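You operate a simulated robot arm through the tools that you are given. There is no shell and no other tool. Be economical: measure what you need, move in short steps, check, and stop when the job is done.

You are at the controls of a simulated robot arm. One attempt, no reset.

Task
Let the blue and the orange band down to their green marks.
Fine: turn a roll's dial to FREE before you turn that roll, and back to HOLD after; leave the third roll alone.

It is judged by the outcome, as a careful person would: the job done as asked, and still so three seconds after it is handed in. It fails if anything else is knocked over, pushed out of place, dropped, spilled or broken.

Robot
A 7-joint arm with a two-finger parallel gripper, fixed in place. Base frame: the origin is at the foot of the arm, x ahead of it, y to its left, z up. Readings come in m, rad, newtons and seconds.
With the tool pointing down near the work surface it reaches from about 0.44 to 0.92 m from the base axis. Its first joint turns from -2.007 to 2.007 rad. Payload 3.91 kg.
The TCP is the grasp point between the finger pads, 0.03 m short of the fingertips. In the tool frame z runs along the fingers and y along their closing line. The gripper opens to 0.11 m. The fingers are 0.02 m wide and 0.01 m thick; the gripper's body (0.048 by 0.112 m) begins 0.055 m behind the TCP.
Orientation is that of the tool frame in the base frame, as a unit quaternion [x, y, z, w]. With the fingers straight down and closing along the base's y, the tool's x points along the base's -x, its y along +y and its z along -z.

Tools
- The arm moves only by the tool move_arm. Its argument "deltas" is a list of rows, each a list of 7 numbers: the opening in per cent of the stroke, from 0 (shut) to 100 (fully open), then the shift along the tool's x, y, z in m, then the turn, a rotation vector about the tool's x, y, z in rad. In form: [[grip, dx, dy, dz, rx, ry, rz], ...]. A call has 1 to 10 rows; each row is the pose to reach, as a shift and turn from the pose commanded when the call began, along the tool's axes at that moment. A row lasts 0.2 s, in which the tool goes at most 0.05 m and 0.15 rad; a call with a longer step from one row to the next is refused whole, and so is a gripper value outside its range. Where a pose cannot be reached the arm comes as near as it can. A force on the tool above 40 N (or 10 N above the force at the start of the call, whichever is more), or a blocked arm, ends the call early, and 0.2 s more pass. The fingers move at their own pace (about 0.153 m/s each) and stop on an object; they squeeze with about 34 N. The grip force told is the motor's: it shows also when the fingers shut on nothing. Time passes only in rows, and 0.2 s behind the last, so rows that repeat a pose let the fingers close. It gives the time, the measured TCP pose, the force on the tool (base axes), the opening and the grip force at its end, in the units of the frame above (readings bear some noise), with the torque about the TCP (base axes, N m) and any sound that the robot's microphone picked up.
- Cameras (640 x 400 px; columns grow to the right, rows downward): "scene" is fixed at [0.2207, -0.6481, 1.5996]; the picture's right is [0.79, -0.61, 0.00], its down [-0.25, -0.32, -0.91] and it looks along [0.56, 0.72, -0.41] (base axes); focal length 353 px, centre (320, 200). "wrist" rides on the gripper at [0.072, 0.017, -0.103] in the tool frame; the picture's right is [-0.23, 0.97, 0.00], its down [-0.76, -0.18, -0.62] and it looks along [-0.61, -0.14, 0.78] (tool axes); focal length 222 px, centre (320, 200). There is no depth. A picture from a camera that has moved, and an enlarged one, comes with that camera's place and axes in the base frame and with its lens.
- camera(camera): a new picture of that camera. It takes no simulated time.
- lift_body(by): slides the trunk up (or, below 0, down) by that many m; the arm rides with it, the base frame stays. It gives what a move gives, with no picture.
- inspect(camera, box): a new picture of the part [left, top, right, bottom] of that camera's present view, enlarged. It takes no simulated time.
- sign_off(): hands the job in; it is judged then, once.

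Work in short steps. Places have to be worked out from the pictures, the camera data and where the tool is seen: move nearer, look again, correct. Check each grasp and each placing, and mend what went wrong. You have 120 turns and 76 pictures in all, those below and enlarged ones among them. Open the gripper and draw the arm clear of the work before you hand the job in, unless the task says otherwise; then end with one line.

The tools are called after "Request:" as a command line: name --pt "numbers of a row" for each row, then --argument value for the rest, lists and objects as JSON in quotes. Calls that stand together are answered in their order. move_arm: Moves the arm, as the interface text tells. Its arguments: {"type":"object","properties":{"deltas":{"type":"array","items":{"type":"array","items":{"type":"number"}}}},"required":["deltas"]} The other tools are called the same way: lift_body (by) slides the trunk up or down; camera (camera) takes a picture; inspect (camera, box) takes an enlarged picture of a part of a camera's view; sign_off () hands the job in.

At the start:

```text
t: 0.0
tcp_pos: [0.5373, 0.1388, 1.4726]
tool_rot: [0.0, 1.0, -0.001, 0.0]
wrist_force: [0.0, 0.0, 0.9]
torque: [0.01, 0.02, -0.03]
grip_width: 0.11
gripper_force: 0.1
trunk travel left (down, up): [-0.9, 0.09]
```

scene: 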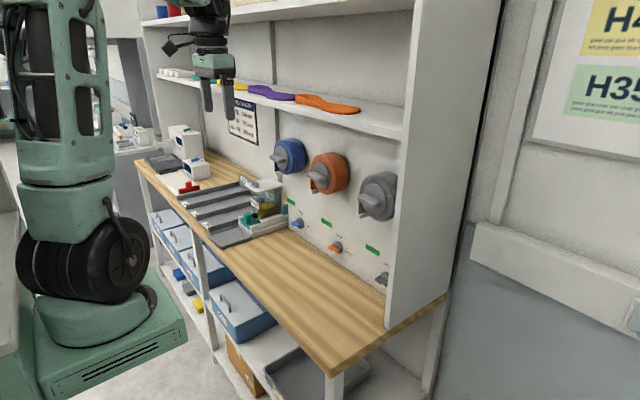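
wrist: 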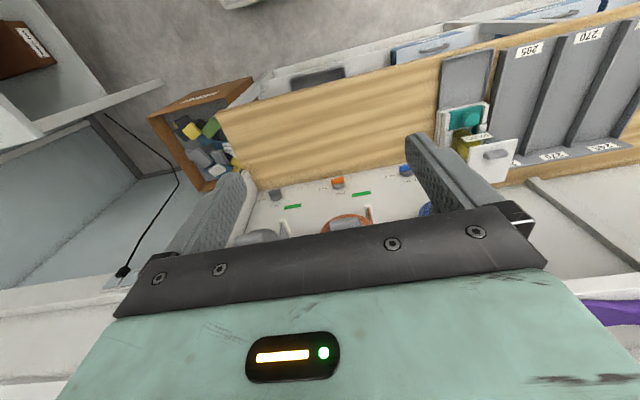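

I start by enlarging the wall with rolls, dials and marks in the scene view.

Request:
inspect --camera "scene" --box '[250, 120, 410, 300]'

Request:
inspect --camera "scene" --box '[270, 190, 400, 290]'

Request:
inspect --camera "scene" --box '[215, 80, 345, 180]'

```text
2.22 times, centred on (330, 210) of scene
camera zoom: at [0.2207, -0.6481, 1.5996], right [0.79, -0.61, 0.0], down [-0.25, -0.32, -0.91], along [0.56, 0.72, -0.41], focal length 784 px, centre (298, 178)
```

zoom: 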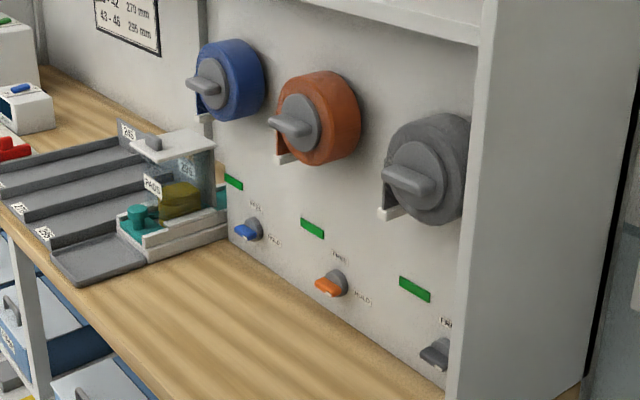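

```text
4.00 times, centred on (335, 240) of scene
camera zoom: at [0.2207, -0.6481, 1.5996], right [0.79, -0.61, 0.0], down [-0.25, -0.32, -0.91], along [0.56, 0.72, -0.41], focal length 1411 px, centre (260, 40)
```

zoom: 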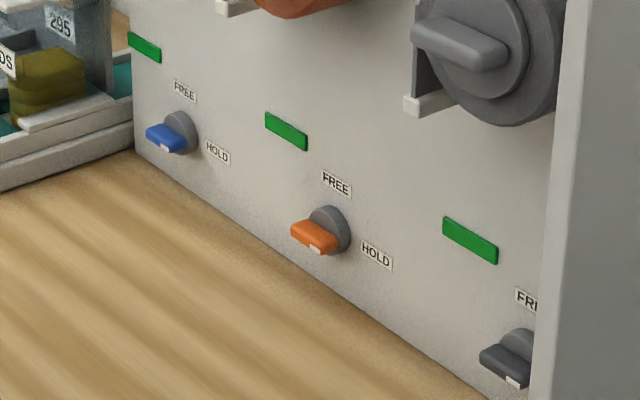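

```text
4.00 times, centred on (280, 130) of scene
camera zoom: at [0.2207, -0.6481, 1.5996], right [0.79, -0.61, 0.0], down [-0.25, -0.32, -0.91], along [0.56, 0.72, -0.41], focal length 1411 px, centre (480, 480)
```

zoom: 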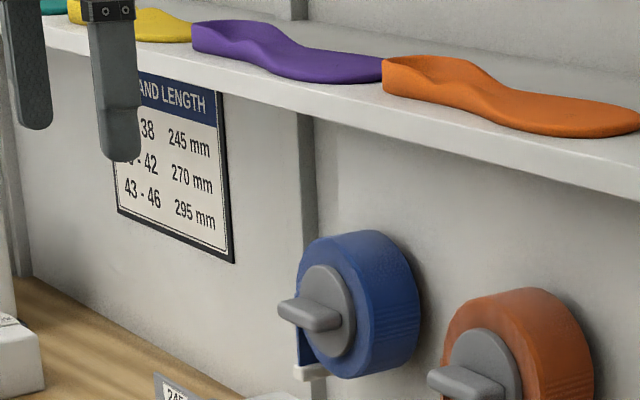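

The wall lies at about x≈0.91; dials near z≈0.965 (orange y≈0.12, blue y≈0.33), rolls near z≈1.22. I lower the trunk first, then tilt the tool to point forward.

Request:
lift_body --by -0.3

Request:
move_arm --pt "100 0 0 0 0 -0.15 0" --pt "100 0 0 0 0 -0.3 0" --pt "100 0 0 0 0 -0.45 0" --pt "100 0 0 0 0 -0.6 0" --pt "100 0 0 0 0 -0.75 0" --pt "100 0 0 0 0 -0.9 0" --pt "100 0 0 0 0 -1.05 0" --pt "100 0 0 0 0 -1.2 0" --pt "100 0 0 0 0 -1.35 0" --pt "100 0 0 0 0 -1.5 0"

Request:
camera --camera "wrist"

Request:
camera --camera "scene"

```text
t: 3.0
tcp_pos: [0.5372, 0.1384, 1.1732]
tool_rot: [0.001, 1.0, 0.0, -0.001]
wrist_force: [0.1, 0.0, 0.7]
torque: [0.0, 0.0, 0.0]
grip_width: 0.1101
gripper_force: 0.0
trunk travel left (down, up): [-0.6, 0.39]
```

```text
t: 5.2
tcp_pos: [0.5379, 0.1383, 1.1735]
tool_rot: [0.0, 0.731, 0.0, 0.683]
wrist_force: [-0.5, 0.5, 0.2]
torque: [-0.01, -0.02, 0.02]
grip_width: 0.11
gripper_force: 0.2
trunk travel left (down, up): [-0.6, 0.39]
```

```text
70 pictures are left
camera wrist: at [0.4292, 0.1551, 1.1072], right [0.01, 0.97, 0.23], down [-0.57, -0.18, 0.8], along [0.82, -0.14, 0.55], focal length 222 px, centre (320, 200)
```

wrist: 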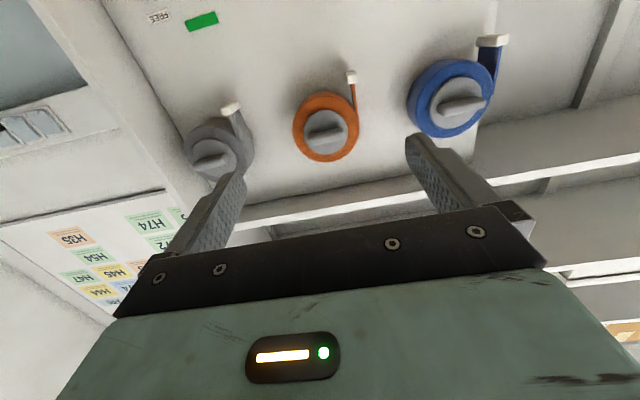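

```text
69 pictures are left
```

scene: 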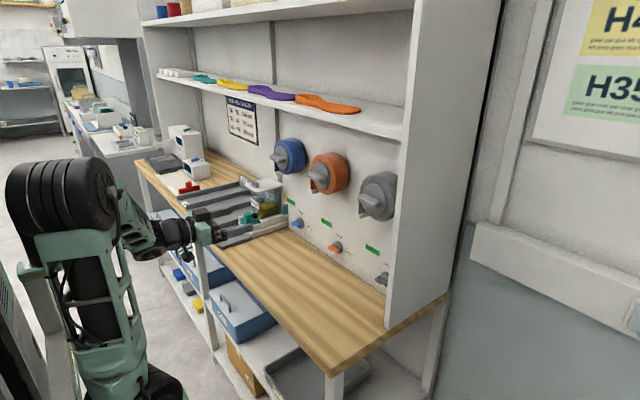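

Tilt works. I finish the tilt and try turning the tool about its own axis by +1.5 rad.

Request:
move_arm --pt "100 0 0 0 0 -0.0708 0"

Request:
move_arm --pt "100 0 0 0 0 0 0.15" --pt "100 0 0 0 0 0 0.3" --pt "100 0 0 0 0 0 0.45" --pt "100 0 0 0 0 0 0.6" --pt "100 0 0 0 0 0 0.75" --pt "100 0 0 0 0 0 0.9" --pt "100 0 0 0 0 0 1.05" --pt "100 0 0 0 0 0 1.2" --pt "100 0 0 0 0 0 1.35" --pt "100 0 0 0 0 0 1.5"

Request:
move_arm --pt "100 0 0 0 0 0 0.15" --pt "100 0 0 0 0 0 0.3" --pt "100 0 0 0 0 0 0.45" --pt "100 0 0 0 0 0 0.6" --pt "100 0 0 0 0 0 0.75" --pt "100 0 0 0 0 0 0.9" --pt "100 0 0 0 0 0 1.05" --pt "100 0 0 0 0 0 1.2" --pt "100 0 0 0 0 0 1.35" --pt "100 0 0 0 0 0 1.5"

Request:
camera --camera "wrist"

```text
t: 5.6
tcp_pos: [0.5383, 0.1386, 1.1722]
tool_rot: [0.0, 0.706, 0.001, 0.708]
wrist_force: [0.1, 0.5, -0.3]
torque: [-0.01, 0.0, 0.02]
grip_width: 0.1099
gripper_force: 0.1
trunk travel left (down, up): [-0.6, 0.39]
```

```text
t: 7.8
tcp_pos: [0.6425, 0.1184, 1.2235]
tool_rot: [0.475, 0.523, 0.486, 0.515]
wrist_force: [-1.0, 0.2, 0.2]
torque: [0.0, 0.01, -0.02]
grip_width: 0.11
gripper_force: 0.1
out of reach, approached as far as the arm can: row 4, 6, 7, 8, 9, 10
trunk travel left (down, up): [-0.6, 0.39]
```

```text
t: 10.0
tcp_pos: [0.6931, 0.0549, 1.2375]
tool_rot: [0.663, 0.354, 0.625, 0.21]
wrist_force: [-0.1, -0.2, -0.5]
torque: [-0.01, -0.02, -0.01]
grip_width: 0.11
gripper_force: 0.0
out of reach, approached as far as the arm can: row 1, 2, 3, 4, 5, 6, 7, 8, 9, 10
trunk travel left (down, up): [-0.6, 0.39]
```

```text
68 pictures are left
camera wrist: at [0.5931, 0.0797, 1.3131], right [0.21, -0.81, 0.55], down [-0.62, -0.54, -0.57], along [0.76, -0.22, -0.62], focal length 222 px, centre (320, 200)
```

wrist: 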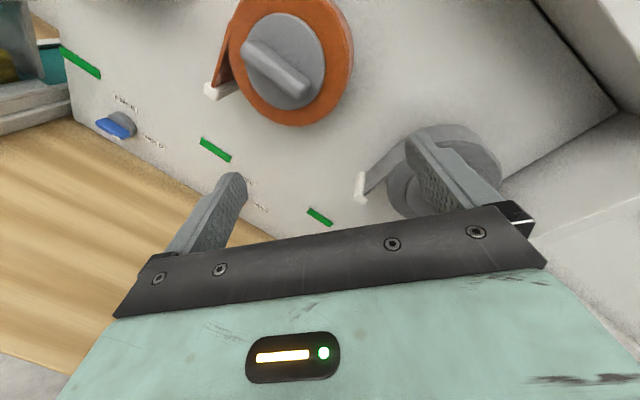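

The tool was out of reach while folded and drifted forward. I send a small hold row to learn which pose is taken as reference.

Request:
move_arm --pt "100 0 0 0 0 0 0"

```text
t: 10.4
tcp_pos: [0.6944, 0.0552, 1.2393]
tool_rot: [0.663, 0.354, 0.625, 0.21]
wrist_force: [0.1, 0.6, 0.0]
torque: [0.0, 0.0, -0.02]
grip_width: 0.1102
gripper_force: 0.0
trunk travel left (down, up): [-0.6, 0.39]
```

The reference follows the reached pose. I realign the tool axis with +x, then continue rolling.

Request:
move_arm --pt "100 0 0 0 -0.1 -0.016 0" --pt "100 0 0 0 -0.2067 -0.0324 0" --pt "100 0 0 0 -0.2067 -0.0324 0"

Request:
move_arm --pt "100 0 0 0 0 0 0.15" --pt "100 0 0 0 0 0 0.3" --pt "100 0 0 0 0 0 0.45" --pt "100 0 0 0 0 0 0.6" --pt "100 0 0 0 0 0 0.75" --pt "100 0 0 0 0 0 0.82"

```text
t: 11.2
tcp_pos: [0.6864, -0.0039, 1.2801]
tool_rot: [0.648, 0.307, 0.64, 0.276]
wrist_force: [-0.9, -0.1, 0.1]
torque: [0.0, 0.01, 0.02]
grip_width: 0.1101
gripper_force: 0.0
out of reach, approached as far as the arm can: row 1, 2, 3
trunk travel left (down, up): [-0.6, 0.39]
```

```text
t: 12.6
tcp_pos: [0.6861, -0.0037, 1.2806]
tool_rot: [0.648, 0.307, 0.641, 0.275]
wrist_force: [0.6, -0.3, 0.1]
torque: [-0.01, 0.03, 0.01]
grip_width: 0.1101
gripper_force: 0.0
out of reach, approached as far as the arm can: row 1, 2, 3, 4, 5, 6
trunk travel left (down, up): [-0.6, 0.39]
```

The roll joint's upper limit is reached, so the other direction must have the room. I roll back negatively, in two calls.

Request:
move_arm --pt "100 0 0 -0.01 0 0 -0.15" --pt "100 0 0 -0.02 0 0 -0.3" --pt "100 0 0 -0.03 0 0 -0.45" --pt "100 0 0 -0.03 0 0 -0.6" --pt "100 0 0 -0.03 0 0 -0.75" --pt "100 0 0 -0.03 0 0 -0.9" --pt "100 0 0 -0.03 0 0 -1.05" --pt "100 0 0 -0.03 0 0 -1.2" --pt "100 0 0 -0.03 0 0 -1.35" --pt "100 0 0 -0.03 0 0 -1.5"

Request:
move_arm --pt "100 0 0 0 0 0 -0.15" --pt "100 0 0 0 0 0 -0.3" --pt "100 0 0 0 0 0 -0.45" --pt "100 0 0 0 0 0 -0.6" --pt "100 0 0 0 0 0 -0.75" --pt "100 0 0 0 0 0 -0.9" --pt "100 0 0 0 0 0 -1.05" --pt "100 0 0 0 0 0 -1.2" --pt "100 0 0 0 0 0 -1.35" --pt "100 0 0 0 0 0 -1.5"

Request:
camera --camera "scene"

```text
t: 14.8
tcp_pos: [0.6538, -0.0047, 1.2807]
tool_rot: [0.265, 0.666, 0.279, 0.639]
wrist_force: [0.0, -0.5, 0.5]
torque: [-0.03, 0.0, -0.01]
grip_width: 0.11
gripper_force: 0.1
trunk travel left (down, up): [-0.6, 0.39]
```

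```text
t: 17.0
tcp_pos: [0.654, -0.0062, 1.2813]
tool_rot: [-0.261, 0.667, -0.231, 0.658]
wrist_force: [0.1, -0.2, 0.4]
torque: [0.01, -0.02, 0.02]
grip_width: 0.11
gripper_force: 0.1
trunk travel left (down, up): [-0.6, 0.39]
```

```text
67 pictures are left
```

scene: 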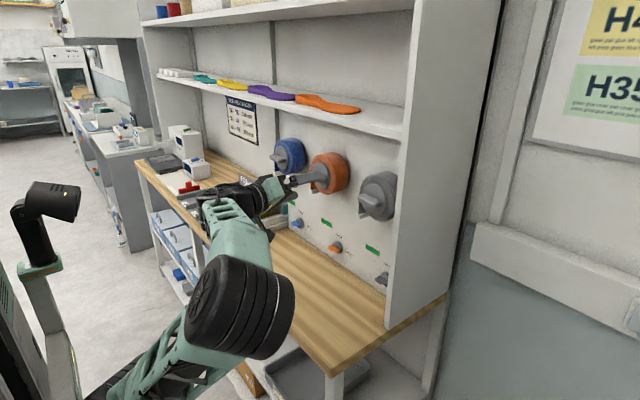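

Good, the normal posture is back. I keep rolling negatively while shifting to y≈0.12, z≈1.2.

Request:
move_arm --pt "100 -0.002 0.015 0 0 0 -0.15" --pt "100 -0.004 0.03 0 0 0 -0.3" --pt "100 -0.006 0.045 0 0 0 -0.45" --pt "100 -0.008 0.06 0 0 0 -0.6" --pt "100 -0.01 0.075 0 0 0 -0.75" --pt "100 -0.012 0.09 0 0 0 -0.9" --pt "100 -0.014 0.105 0 0 0 -1.05" --pt "100 -0.016 0.12 0 0 0 -1.2" --pt "100 -0.018 0.135 0 0 0 -1.35" --pt "100 -0.021 0.147 0 0 0 -1.5"

Request:
move_arm --pt "100 0 0 0 0 0 -0.15" --pt "100 0 0 0 0 0 -0.3" --pt "100 0 0 0 0 0 -0.45" --pt "100 0 0 0 0 0 -0.6" --pt "100 0 0 0 0 0 -0.75" --pt "100 0 0 0 0 0 -0.86"

Request:
camera --camera "wrist"

Request:
camera --camera "scene"

```text
t: 19.2
tcp_pos: [0.6468, 0.1203, 1.202]
tool_rot: [0.646, -0.31, 0.618, -0.323]
wrist_force: [0.8, -0.7, -0.1]
torque: [-0.02, -0.02, 0.06]
grip_width: 0.1098
gripper_force: 0.1
trunk travel left (down, up): [-0.6, 0.39]
```

```text
t: 20.6
tcp_pos: [0.6465, 0.121, 1.2021]
tool_rot: [0.716, -0.013, 0.697, -0.037]
wrist_force: [-0.3, 0.1, -0.5]
torque: [-0.01, 0.0, 0.01]
grip_width: 0.1099
gripper_force: 0.0
trunk travel left (down, up): [-0.6, 0.39]
```

```text
66 pictures are left
camera wrist: at [0.546, 0.0947, 1.2751], right [0.02, -0.95, -0.3], down [-0.65, 0.21, -0.73], along [0.76, 0.21, -0.62], focal length 222 px, centre (320, 200)
```

wrist: 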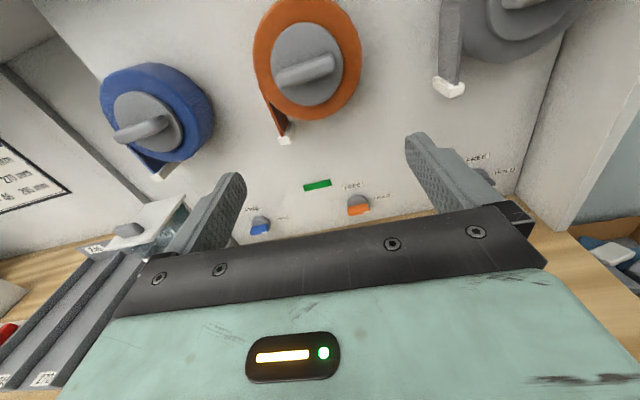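

```text
65 pictures are left
```

scene: 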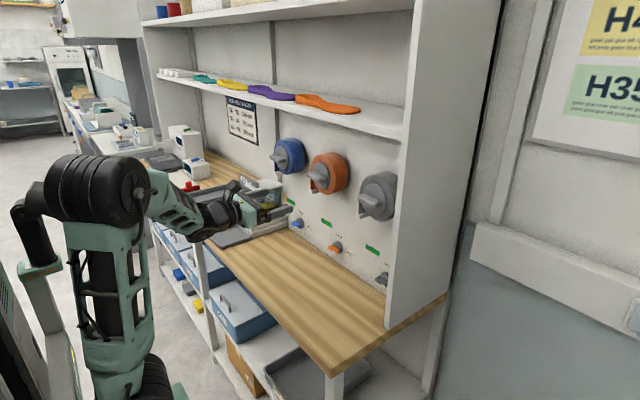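

The camera is upright now. I trim the orientation and enlarge the dials and the orange roll.

Request:
move_arm --pt "100 0 0 0 -0.035 0.026 -0.07" --pt "100 0 0 0 -0.035 0.026 -0.07"

Request:
inspect --camera "wrist" --box '[230, 160, 410, 250]'

Request:
inspect --camera "wrist" --box '[90, 0, 380, 180]'

```text
t: 21.2
tcp_pos: [0.6469, 0.1216, 1.2021]
tool_rot: [0.708, -0.001, 0.706, -0.001]
wrist_force: [0.7, -0.3, -1.6]
torque: [0.02, -0.02, 0.0]
grip_width: 0.1102
gripper_force: 0.0
trunk travel left (down, up): [-0.6, 0.39]
```

```text
3.56 times, centred on (320, 205) of wrist
camera zoom: at [0.5433, 0.1033, 1.2742], right [0.0, -0.97, -0.23], down [-0.62, 0.18, -0.76], along [0.78, 0.14, -0.61], focal length 790 px, centre (320, 182)
```

zoom: 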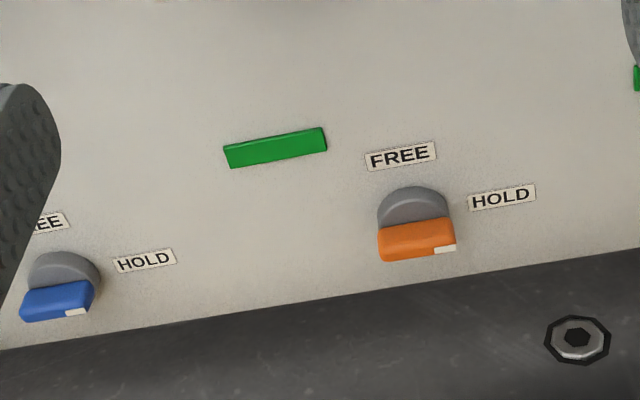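

```text
2.21 times, centred on (235, 90) of wrist
camera zoom: at [0.5433, 0.1033, 1.2742], right [0.0, -0.97, -0.23], down [-0.62, 0.18, -0.76], along [0.78, 0.14, -0.61], focal length 490 px, centre (508, 443)
```

zoom: 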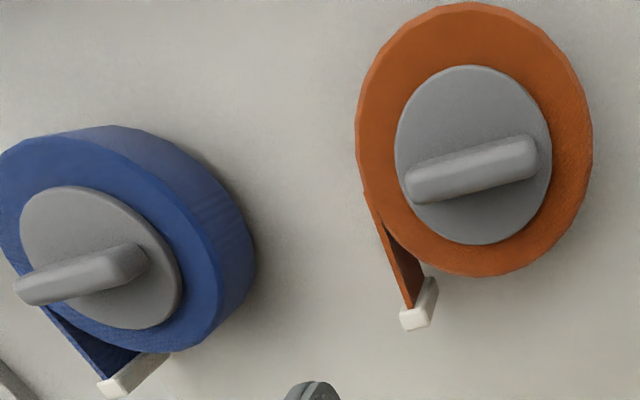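

Dial bars lie horizontal with the pointer at HOLD (right); FREE is up, so a counter-clockwise quarter turn. I approach in front of the orange dial to look closer.

Request:
move_arm --pt "60 -0.036 0 0.02 0 0 0" --pt "20 -0.072 0 0.04 0 0 0" --pt "0 -0.108 0.001 0.06 0 0 0" --pt "0 -0.144 0.002 0.08 0 0 0" --pt "0 -0.18 0.003 0.1 0 0 0"

Request:
camera --camera "wrist"

Request:
camera --camera "scene"

```text
t: 22.4
tcp_pos: [0.7458, 0.1187, 1.0213]
tool_rot: [0.707, -0.003, 0.707, -0.002]
wrist_force: [0.3, -0.7, 0.4]
torque: [0.02, 0.03, -0.01]
grip_width: 0.0001
gripper_force: 34.0
trunk travel left (down, up): [-0.6, 0.39]
```

```text
62 pictures are left
camera wrist: at [0.6434, 0.1023, 1.0939], right [0.0, -0.97, -0.23], down [-0.62, 0.18, -0.76], along [0.78, 0.14, -0.61], focal length 222 px, centre (320, 200)
```

wrist: 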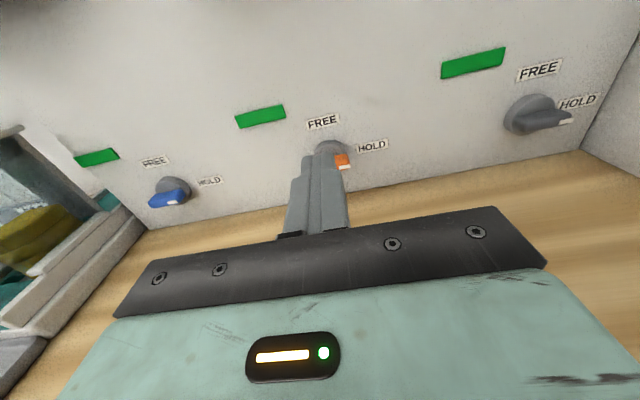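

```text
61 pictures are left
```

scene: 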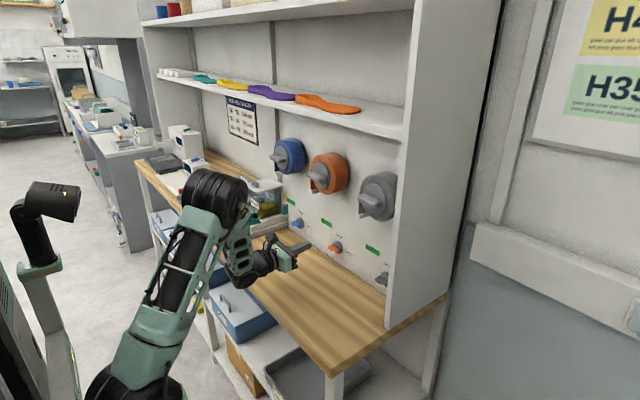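

I enlarge the dials to get their shape and exact place.

Request:
inspect --camera "wrist" --box '[110, 110, 270, 210]'

Request:
inspect --camera "wrist" --box '[270, 80, 430, 180]'

```text
4.00 times, centred on (190, 160) of wrist
camera zoom: at [0.6434, 0.1023, 1.0939], right [0.0, -0.97, -0.23], down [-0.62, 0.18, -0.76], along [0.78, 0.14, -0.61], focal length 888 px, centre (840, 360)
```

zoom: 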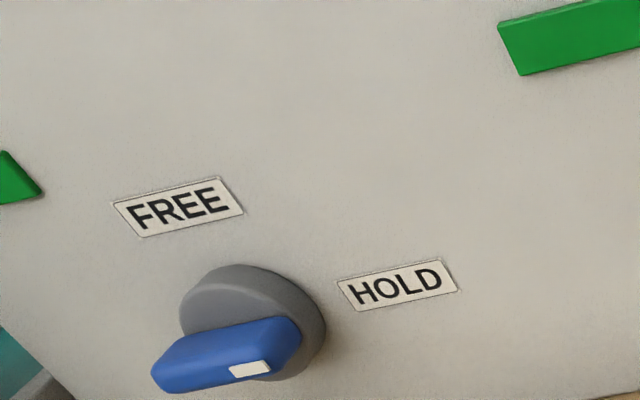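

```text
4.00 times, centred on (350, 130) of wrist
camera zoom: at [0.6434, 0.1023, 1.0939], right [0.0, -0.97, -0.23], down [-0.62, 0.18, -0.76], along [0.78, 0.14, -0.61], focal length 888 px, centre (200, 480)
```

zoom: 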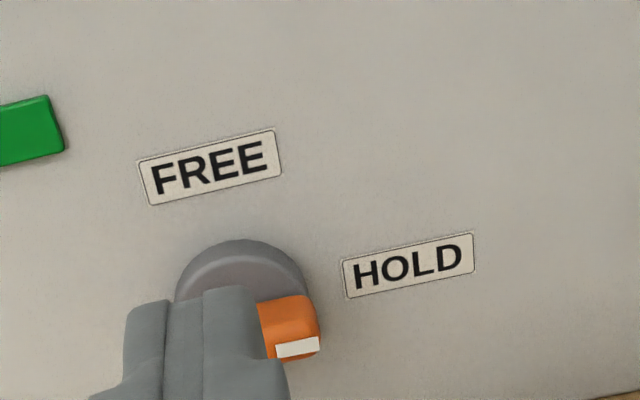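

The orange dial centre is at about (y 0.119, z 0.9625), disc front x≈0.881, bar front x≈0.868. Table is too near for a vertical grip, so I'll push the bar: left end down from above, then right end from the side. I pitch slightly and move above the left half.

Request:
move_arm --pt "0 -0.005 -0.007 0.02 0 -0.1 0" --pt "0 -0.015 -0.0143 0.05 0 -0.2 0" --pt "0 -0.0253 -0.0143 0.08 0 -0.2 0" --pt "0 -0.0253 -0.0143 0.08 0 -0.2 0"

Request:
inspect --camera "wrist" --box '[240, 90, 400, 190]'

Request:
inspect --camera "scene" --box '[230, 190, 390, 290]'

```text
t: 23.4
tcp_pos: [0.828, 0.1347, 0.9943]
tool_rot: [0.775, -0.001, 0.632, -0.002]
wrist_force: [-0.4, 0.3, -0.2]
torque: [0.0, -0.01, -0.02]
grip_width: 0.0002
gripper_force: 33.8
trunk travel left (down, up): [-0.6, 0.39]
```

```text
4.00 times, centred on (320, 140) of wrist
camera zoom: at [0.7406, 0.1167, 1.0863], right [-0.05, -0.97, -0.23], down [-0.76, 0.18, -0.62], along [0.64, 0.14, -0.75], focal length 888 px, centre (320, 440)
```

zoom: 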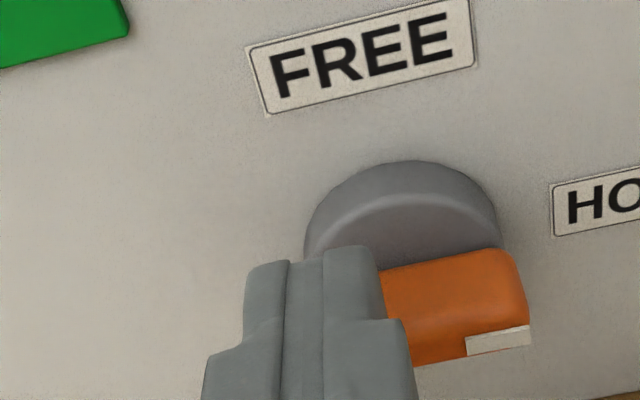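

```text
4.00 times, centred on (310, 240) of scene
camera zoom: at [0.2207, -0.6481, 1.5996], right [0.79, -0.61, 0.0], down [-0.25, -0.32, -0.91], along [0.56, 0.72, -0.41], focal length 1411 px, centre (360, 40)
```

zoom: 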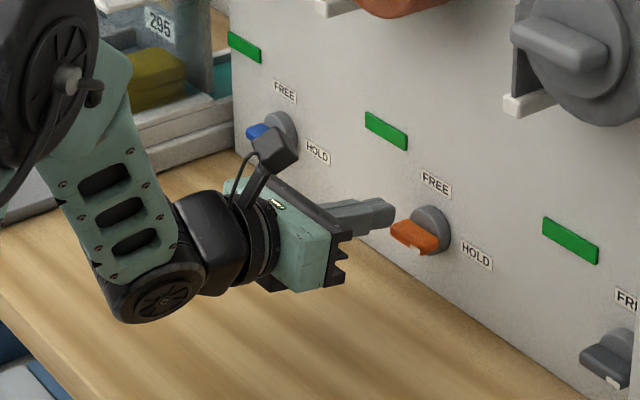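

The tip is just above and in front of the bar's left half. I move in to x≈0.876 and push down along an arc to turn the bar about 50° counter-clockwise.

Request:
move_arm --pt "0 0.0018 0 0.0088 0 0 0" --pt "0 0.0036 0 0.0176 0 0 0" --pt "0 -0.0057 0 0.0195 0 0 0" --pt "0 -0.0096 -0.004 0.0203 0 0 0" --pt "0 -0.014 -0.006 0.0212 0 0 0" --pt "0 -0.0184 -0.0083 0.0221 0 0 0" --pt "0 -0.0184 -0.0083 0.0221 0 0 0"

Request:
inspect --camera "wrist" --box '[240, 90, 400, 190]'

Request:
inspect --camera "scene" --box '[270, 200, 390, 275]'

```text
t: 25.0
tcp_pos: [0.8444, 0.1427, 0.9744]
tool_rot: [0.775, -0.002, 0.632, -0.001]
wrist_force: [-0.6, 1.4, 1.1]
torque: [-0.02, -0.01, 0.04]
grip_width: 0.0
gripper_force: 33.4
trunk travel left (down, up): [-0.6, 0.39]
```

```text
4.00 times, centred on (320, 140) of wrist
camera zoom: at [0.757, 0.1245, 1.0649], right [-0.05, -0.97, -0.23], down [-0.76, 0.18, -0.62], along [0.64, 0.14, -0.75], focal length 888 px, centre (320, 440)
```

zoom: 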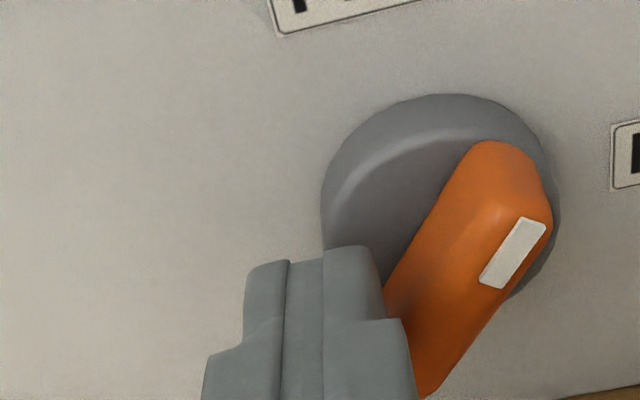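

```text
5.33 times, centred on (330, 238) of scene
camera zoom: at [0.2207, -0.6481, 1.5996], right [0.79, -0.61, 0.0], down [-0.25, -0.32, -0.91], along [0.56, 0.72, -0.41], focal length 1882 px, centre (267, 0)
```

zoom: 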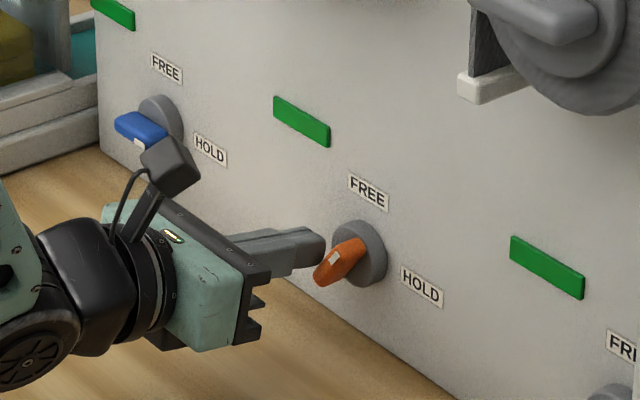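

The bar turned about 50°. Clearance below is ample, so I continue the same arc to nearly vertical.

Request:
move_arm --pt "0 -0.0065 0.0008 0.0013 0 0 0" --pt "0 -0.0127 0.0042 0.0026 0 0 0" --pt "0 -0.0157 0.0075 0.0032 0 0 0" --pt "0 -0.0157 0.0075 0.0032 0 0 0"

Request:
inspect --camera "wrist" --box '[240, 90, 400, 190]'

Request:
inspect --camera "scene" --box '[270, 200, 390, 275]'

```text
t: 26.0
tcp_pos: [0.8444, 0.1359, 0.9603]
tool_rot: [0.774, -0.001, 0.634, -0.003]
wrist_force: [1.2, 10.7, 10.2]
torque: [-0.14, -0.16, 0.19]
grip_width: 0.0
gripper_force: 33.9
trunk travel left (down, up): [-0.6, 0.39]
```

```text
4.00 times, centred on (320, 140) of wrist
camera zoom: at [0.7573, 0.1179, 1.0513], right [-0.04, -0.97, -0.23], down [-0.76, 0.18, -0.62], along [0.65, 0.15, -0.75], focal length 888 px, centre (320, 440)
```

zoom: 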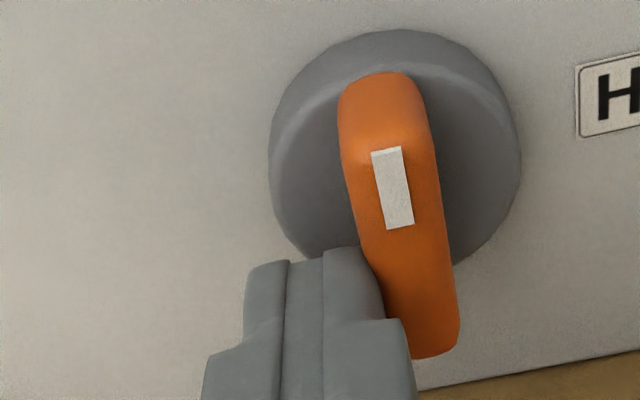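

```text
5.33 times, centred on (330, 238) of scene
camera zoom: at [0.2207, -0.6481, 1.5996], right [0.79, -0.61, 0.0], down [-0.25, -0.32, -0.91], along [0.56, 0.72, -0.41], focal length 1882 px, centre (267, 0)
```

zoom: 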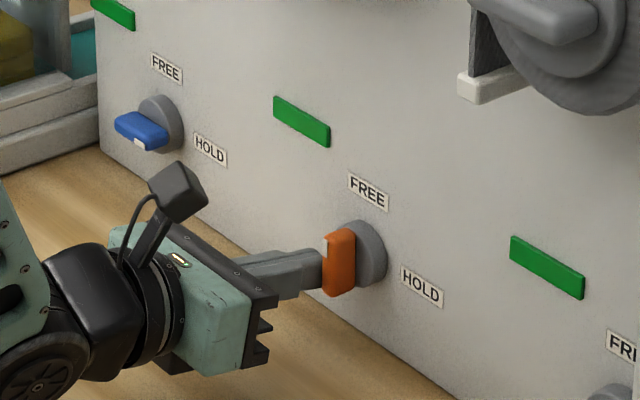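

The orange dial stands at FREE (end stop felt). I back out and rise to view the rolls.

Request:
move_arm --pt "0 0 -0.005 0 0 0 0" --pt "0 -0.008 -0.005 -0.039 0 0 0" --pt "0 -0.017 -0.005 -0.083 0 0 0" --pt "20 0.0055 0 -0.1236 0 0.1 0" --pt "40 0.0339 0.005 -0.1599 0 0.2 0" --pt "60 0.076 0.01 -0.1787 0 0.2 0" --pt "60 0.12 0.01 -0.1876 0 0.2 0" --pt "60 0.164 0.01 -0.1966 0 0.2 0" --pt "60 0.2083 0.01 -0.2056 0 0.2 0" --pt "60 0.2524 0.01 -0.2145 0 0.2 0"

Request:
move_arm --pt "60 0.04 0 0 0 0 0"

Request:
camera --camera "wrist"

Request:
inspect --camera "scene" --box '[250, 120, 410, 300]'

```text
t: 28.2
tcp_pos: [0.6855, 0.1195, 1.2475]
tool_rot: [0.708, -0.002, 0.706, 0.0]
wrist_force: [0.8, -0.1, 1.2]
torque: [0.0, -0.03, -0.03]
grip_width: 0.066
gripper_force: 0.1
trunk travel left (down, up): [-0.6, 0.39]
```

```text
t: 28.6
tcp_pos: [0.6839, 0.1196, 1.2892]
tool_rot: [0.708, -0.002, 0.707, -0.001]
wrist_force: [0.6, -0.2, 0.2]
torque: [-0.01, 0.03, -0.04]
grip_width: 0.066
gripper_force: 0.1
trunk travel left (down, up): [-0.6, 0.39]
```

```text
52 pictures are left
camera wrist: at [0.5806, 0.1025, 1.3611], right [0.0, -0.97, -0.23], down [-0.62, 0.18, -0.76], along [0.78, 0.14, -0.61], focal length 222 px, centre (320, 200)
```

wrist: 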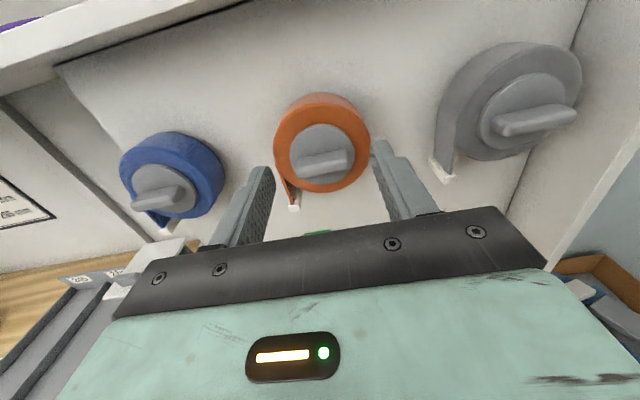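

```text
2.22 times, centred on (330, 210) of scene
camera zoom: at [0.2207, -0.6481, 1.5996], right [0.79, -0.61, 0.0], down [-0.25, -0.32, -0.91], along [0.56, 0.72, -0.41], focal length 784 px, centre (298, 178)
```

zoom: 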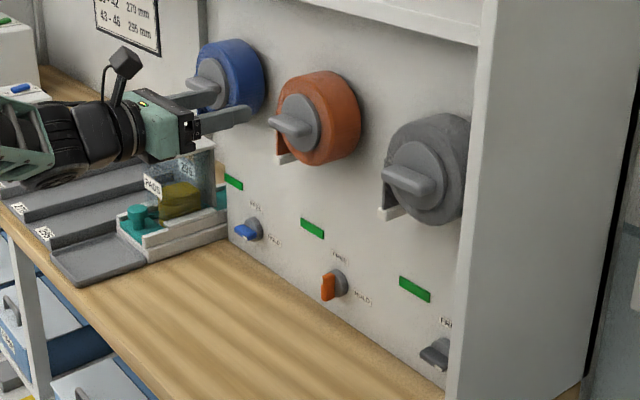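

The orange band is unmoved with the dial at FREE. I enlarge the orange roll knob for its centre.

Request:
inspect --camera "wrist" --box '[250, 80, 410, 220]'

Request:
inspect --camera "scene" --box '[295, 140, 375, 200]'

```text
2.86 times, centred on (330, 150) of wrist
camera zoom: at [0.5806, 0.1025, 1.3611], right [0.0, -0.97, -0.23], down [-0.62, 0.18, -0.76], along [0.78, 0.14, -0.61], focal length 635 px, centre (291, 343)
```

zoom: 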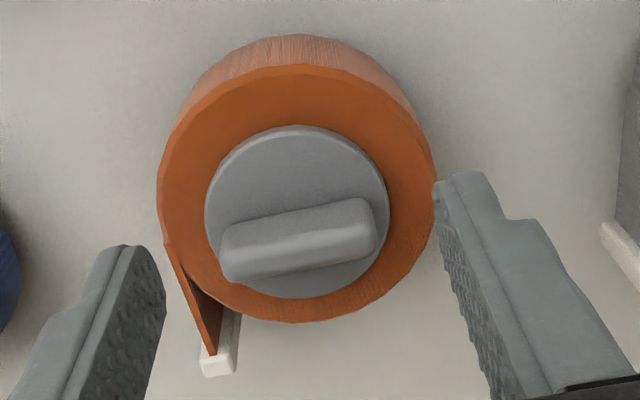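

```text
6.67 times, centred on (335, 170) of scene
camera zoom: at [0.2207, -0.6481, 1.5996], right [0.79, -0.61, 0.0], down [-0.25, -0.32, -0.91], along [0.56, 0.72, -0.41], focal length 2352 px, centre (220, 400)
```

zoom: 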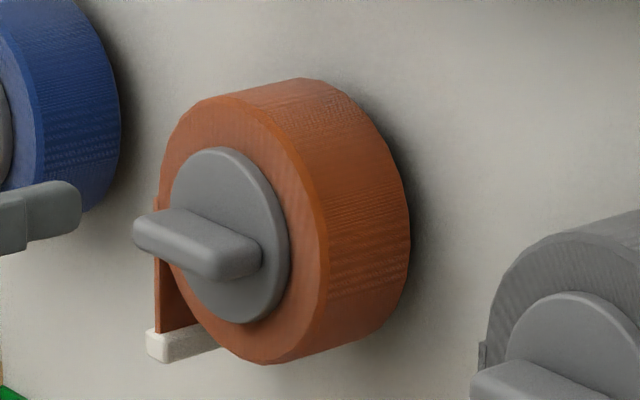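

Orange hub centre: (0.830, 0.128, 1.236), band end now at z≈1.159, mark at z≈1.027: a drop of about 0.13 m, ~2.1 rad at radius 0.062. I roll the tool +90° so that the fingers close vertically and centre on the knob.

Request:
move_arm --pt "60 -0.01 -0.002 0.005 0 0 0.15" --pt "60 -0.02 -0.004 0.01 0 0 0.3" --pt "60 -0.03 -0.006 0.015 0 0 0.45" --pt "60 -0.04 -0.008 0.02 0 0 0.6" --pt "60 -0.053 -0.0084 0.03 0 0 0.75" --pt "60 -0.053 -0.0084 0.03 0 0 0.9" --pt "60 -0.053 -0.0084 0.03 0 0 1.05" --pt "60 -0.053 -0.0084 0.03 0 0 1.2" --pt "60 -0.053 -0.0084 0.03 0 0 1.35" --pt "60 -0.053 -0.0084 0.03 0 0 1.5"

Request:
move_arm --pt "60 0 0 0 0 0 0.0708" --pt "60 0 0 0 0 0 0.0708"

Request:
camera --camera "wrist"

```text
t: 30.8
tcp_pos: [0.7145, 0.1308, 1.2356]
tool_rot: [0.516, -0.485, 0.515, -0.483]
wrist_force: [0.3, -0.9, -0.1]
torque: [-0.03, -0.02, 0.01]
grip_width: 0.0662
gripper_force: 0.0
trunk travel left (down, up): [-0.6, 0.39]
```

```text
t: 31.4
tcp_pos: [0.7137, 0.1322, 1.2353]
tool_rot: [-0.499, 0.502, -0.499, 0.5]
wrist_force: [0.1, -0.5, 0.1]
torque: [0.04, -0.05, -0.02]
grip_width: 0.0661
gripper_force: 0.0
trunk travel left (down, up): [-0.6, 0.39]
```

```text
48 pictures are left
camera wrist: at [0.6112, 0.0583, 1.2178], right [0.0, 0.23, -0.97], down [-0.62, 0.76, 0.18], along [0.78, 0.61, 0.14], focal length 222 px, centre (320, 200)
```

wrist: 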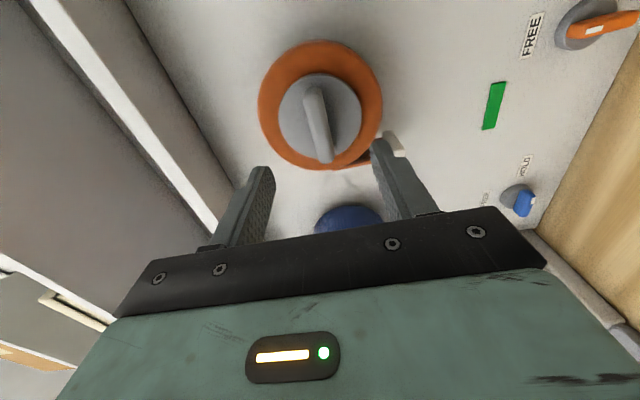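

The hub centre checks at (y≈0.13, z≈1.235). I advance so that the fingertips straddle the bar, leaving a few millimetres to the hub.

Request:
move_arm --pt "60 0.002 0 0.035 0 0 0" --pt "60 0.002 0 0.07 0 0 0" --pt "60 0.002 0 0.07 0 0 0"

Request:
inspect --camera "wrist" --box '[200, 60, 440, 210]'

Request:
inspect --camera "scene" --box '[255, 130, 375, 205]'

```text
t: 32.2
tcp_pos: [0.7853, 0.1276, 1.2347]
tool_rot: [-0.499, 0.502, -0.499, 0.5]
wrist_force: [1.0, -0.5, 0.1]
torque: [0.02, -0.03, -0.01]
grip_width: 0.0658
gripper_force: 0.0
trunk travel left (down, up): [-0.6, 0.39]
```

```text
2.67 times, centred on (320, 135) of wrist
camera zoom: at [0.6817, 0.056, 1.2176], right [0.0, 0.23, -0.97], down [-0.62, 0.76, 0.18], along [0.78, 0.61, 0.14], focal length 592 px, centre (320, 373)
```

zoom: 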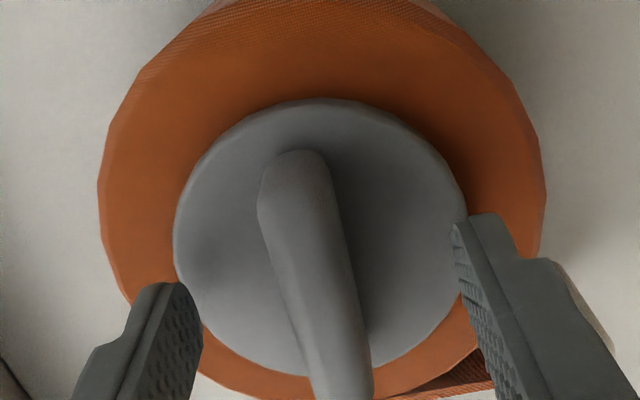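

```text
5.33 times, centred on (315, 168) of scene
camera zoom: at [0.2207, -0.6481, 1.5996], right [0.79, -0.61, 0.0], down [-0.25, -0.32, -0.91], along [0.56, 0.72, -0.41], focal length 1882 px, centre (347, 373)
```

zoom: 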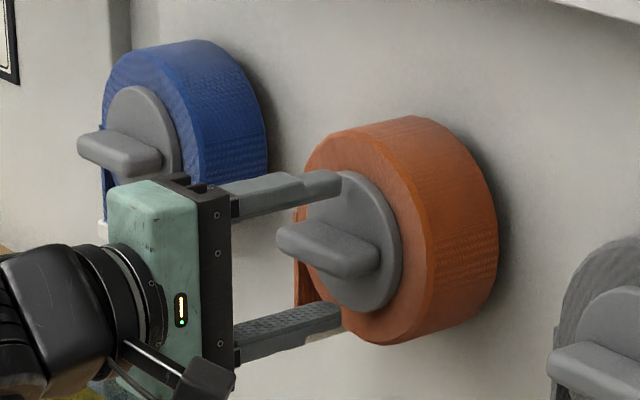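

Well centred. I go 6 mm further in and close on the bar.

Request:
move_arm --pt "60 0 0 0.006 0 0 0" --pt "0 0 0 0.006 0 0 0" --pt "0 0 0 0.006 0 0 0" --pt "0 0 0 0.006 0 0 0"

Request:
inspect --camera "scene" --box '[255, 130, 375, 205]'

```text
t: 33.2
tcp_pos: [0.7908, 0.129, 1.2346]
tool_rot: [-0.499, 0.502, -0.498, 0.5]
wrist_force: [-0.7, -1.2, 0.3]
torque: [-0.6, -0.21, 0.23]
grip_width: 0.016
gripper_force: 45.2
trunk travel left (down, up): [-0.6, 0.39]
```

```text
5.33 times, centred on (315, 168) of scene
camera zoom: at [0.2207, -0.6481, 1.5996], right [0.79, -0.61, 0.0], down [-0.25, -0.32, -0.91], along [0.56, 0.72, -0.41], focal length 1882 px, centre (347, 373)
```

zoom: 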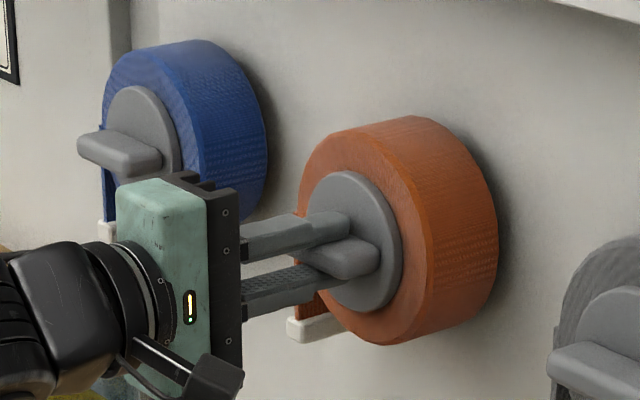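

Gripped (bar 16 mm, low side forces). I turn 0.6 rad counter-clockwise and check the band.

Request:
move_arm --pt "0 0 0 0 0 0 -0.1" --pt "0 0 0 0 0 0 -0.2" --pt "0 0 0 0 0 0 -0.3" --pt "0 0 0 0 0 0 -0.4" --pt "0 0 0 0 0 0 -0.5" --pt "0 0 0 0 0 0 -0.6"

Request:
inspect --camera "scene" --box '[255, 140, 405, 250]'

```text
t: 34.6
tcp_pos: [0.7905, 0.1288, 1.2346]
tool_rot: [0.625, -0.331, 0.625, -0.33]
wrist_force: [-0.9, 2.4, -1.8]
torque: [0.07, -0.49, -0.62]
grip_width: 0.0159
gripper_force: 45.5
trunk travel left (down, up): [-0.6, 0.39]
```

```text
3.64 times, centred on (330, 195) of scene
camera zoom: at [0.2207, -0.6481, 1.5996], right [0.79, -0.61, 0.0], down [-0.25, -0.32, -0.91], along [0.56, 0.72, -0.41], focal length 1283 px, centre (284, 218)
```

zoom: 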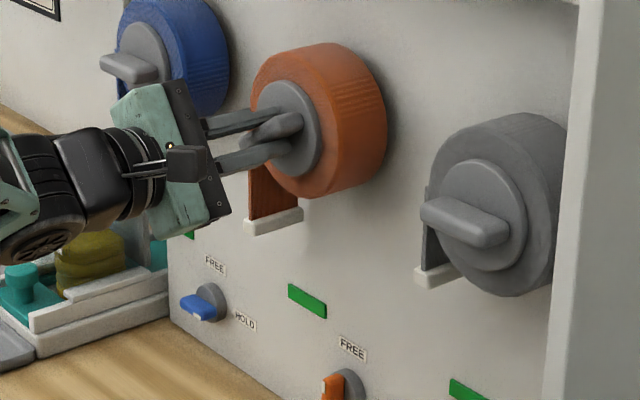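

The band is descending as expected. I turn 1.2 rad more, then measure.

Request:
move_arm --pt "0 0 0 0 0 0 -0.12" --pt "0 0 0 0 0 0 -0.24" --pt "0 0 0 0 0 0 -0.36" --pt "0 0 0 0 0 0 -0.48" --pt "0 0 0 0 0 0 -0.6" --pt "0 0 0 0 0 0 -0.72" --pt "0 0 0 0 0 0 -0.84" --pt "0 0 0 0 0 0 -0.96" --pt "0 0 0 0 0 0 -1.08" --pt "0 0 0 0 0 0 -1.2"

Request:
inspect --camera "scene" --box '[270, 150, 390, 245]'

Request:
camera --camera "wrist"

```text
t: 36.8
tcp_pos: [0.7898, 0.1303, 1.2371]
tool_rot: [0.703, 0.08, 0.702, 0.081]
wrist_force: [0.4, 10.8, 6.8]
torque: [0.12, -0.35, 0.42]
grip_width: 0.0161
gripper_force: 45.2
trunk travel left (down, up): [-0.6, 0.39]
```

```text
4.21 times, centred on (330, 198) of scene
camera zoom: at [0.2207, -0.6481, 1.5996], right [0.79, -0.61, 0.0], down [-0.25, -0.32, -0.91], along [0.56, 0.72, -0.41], focal length 1486 px, centre (278, 210)
```

zoom: 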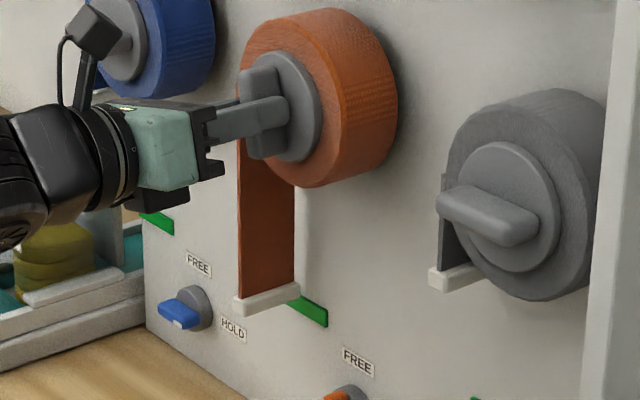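

```text
42 pictures are left
camera wrist: at [0.6874, 0.1299, 1.3103], right [0.0, -1.0, 0.0], down [-0.62, 0.0, -0.78], along [0.78, 0.0, -0.62], focal length 222 px, centre (320, 200)
```

wrist: 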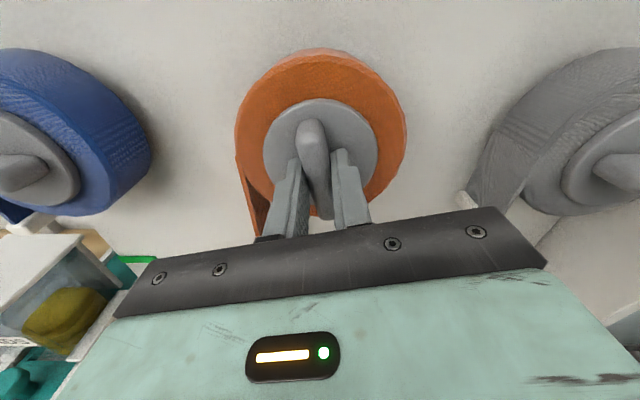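

About 0.012–0.015 m remains by the picture. I turn 0.18 rad more and compare the white end with the mark.

Request:
move_arm --pt "0 0 0 0 0 0 -0.09" --pt "0 0 0 0 0 0 -0.18" --pt "0 0 0 0 0 0 -0.18"

Request:
inspect --camera "scene" --box '[300, 190, 364, 240]'

```text
t: 37.6
tcp_pos: [0.7907, 0.1303, 1.2358]
tool_rot: [0.693, 0.144, 0.692, 0.143]
wrist_force: [0.6, 13.5, 6.6]
torque: [-0.01, -0.74, 0.44]
grip_width: 0.0158
gripper_force: 44.8
trunk travel left (down, up): [-0.6, 0.39]
```

```text
8.00 times, centred on (332, 215) of scene
camera zoom: at [0.2207, -0.6481, 1.5996], right [0.79, -0.61, 0.0], down [-0.25, -0.32, -0.91], along [0.56, 0.72, -0.41], focal length 2823 px, centre (224, 80)
```

zoom: 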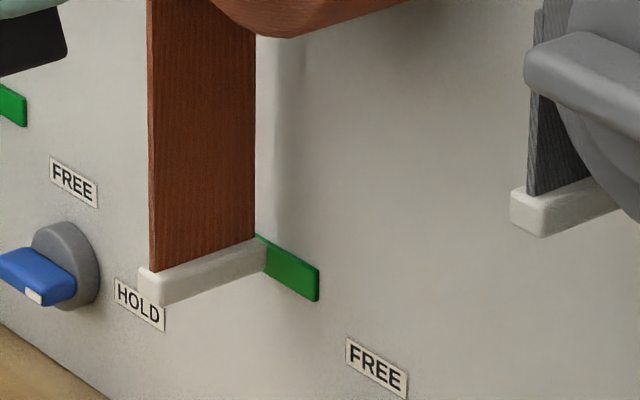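

The end is about 3 mm above the mark's centre. I turn 0.05 rad more, then release and draw back to check from the front.

Request:
move_arm --pt "0 0 0 0 0 0 -0.05" --pt "0 0 0 0 0 0 -0.05" --pt "40 0 0 0 0 0 -0.05" --pt "40 0 0 0 0 0 -0.05" --pt "40 0 0 -0.03 0 0 -0.05" --pt "40 0 0 -0.07 0 0 -0.05" --pt "40 0 0 -0.11 0 0 -0.05"

Request:
inspect --camera "scene" --box '[300, 190, 364, 240]'

Request:
camera --camera "wrist"

```text
t: 39.2
tcp_pos: [0.6817, 0.129, 1.2363]
tool_rot: [0.69, 0.16, 0.688, 0.16]
wrist_force: [1.4, 0.5, -1.1]
torque: [-0.02, -0.04, 0.01]
grip_width: 0.0441
gripper_force: 0.1
trunk travel left (down, up): [-0.6, 0.39]
```

```text
8.00 times, centred on (332, 215) of scene
camera zoom: at [0.2207, -0.6481, 1.5996], right [0.79, -0.61, 0.0], down [-0.25, -0.32, -0.91], along [0.56, 0.72, -0.41], focal length 2823 px, centre (224, 80)
```

zoom: 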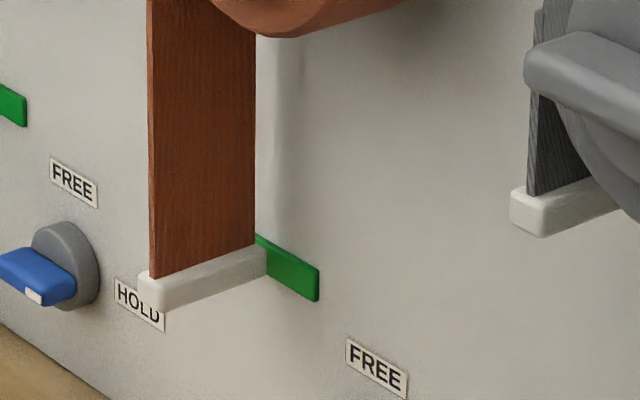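

```text
39 pictures are left
camera wrist: at [0.5786, 0.1463, 1.309], right [0.0, -0.97, 0.22], down [-0.63, -0.17, -0.76], along [0.78, -0.14, -0.61], focal length 222 px, centre (320, 200)
```

wrist: 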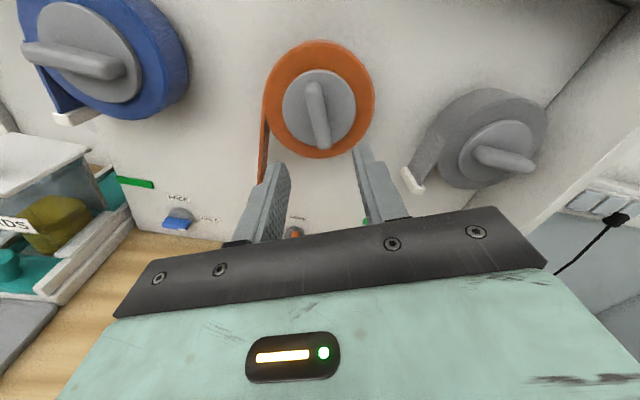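

White end sits level with the mark within ~2 mm. I go low in front of the mark to verify from level height, on the way back to the orange dial.

Request:
move_arm --pt "20 -0.034 -0.02 0 0 0 0.1" --pt "0 -0.068 -0.04 0 0 0 0.2" --pt "0 -0.102 -0.059 0 0 0 0.3" --pt "0 -0.137 -0.079 0 0 0 0.4" --pt "0 -0.171 -0.099 0.02 0 0 0.459" --pt "0 -0.205 -0.119 0.04 0 0 0.459" --pt "0 -0.2393 -0.1384 0.058 0 0 0.459"

Request:
camera --camera "wrist"

```text
t: 40.8
tcp_pos: [0.7411, 0.1478, 0.9613]
tool_rot: [0.708, -0.003, 0.707, -0.002]
wrist_force: [-0.4, -0.9, 0.8]
torque: [0.02, 0.01, 0.01]
grip_width: 0.0
gripper_force: 34.5
trunk travel left (down, up): [-0.6, 0.39]
```

```text
38 pictures are left
camera wrist: at [0.6366, 0.1306, 1.0341], right [0.0, -0.97, -0.23], down [-0.62, 0.18, -0.76], along [0.78, 0.14, -0.61], focal length 222 px, centre (320, 200)
```

wrist: 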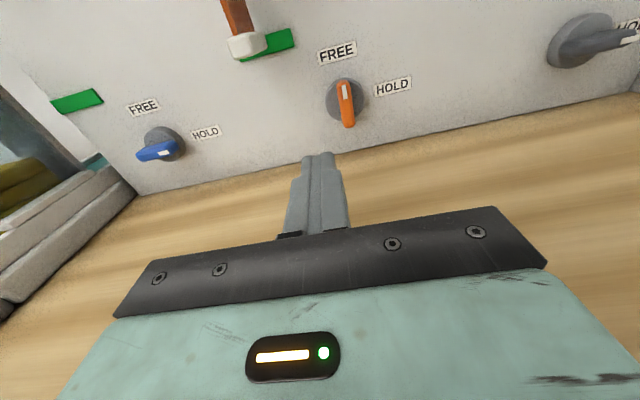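

Camera height (1.034) is level with the mark, so I enlarge the band end.

Request:
inspect --camera "wrist" --box '[200, 10, 328, 90]'

```text
5.00 times, centred on (264, 50) of wrist
camera zoom: at [0.6366, 0.1306, 1.0341], right [0.0, -0.97, -0.23], down [-0.62, 0.18, -0.76], along [0.78, 0.14, -0.61], focal length 1111 px, centre (600, 950)
```

zoom: 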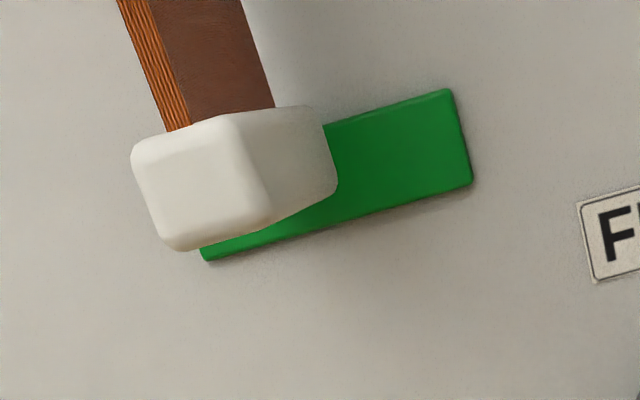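

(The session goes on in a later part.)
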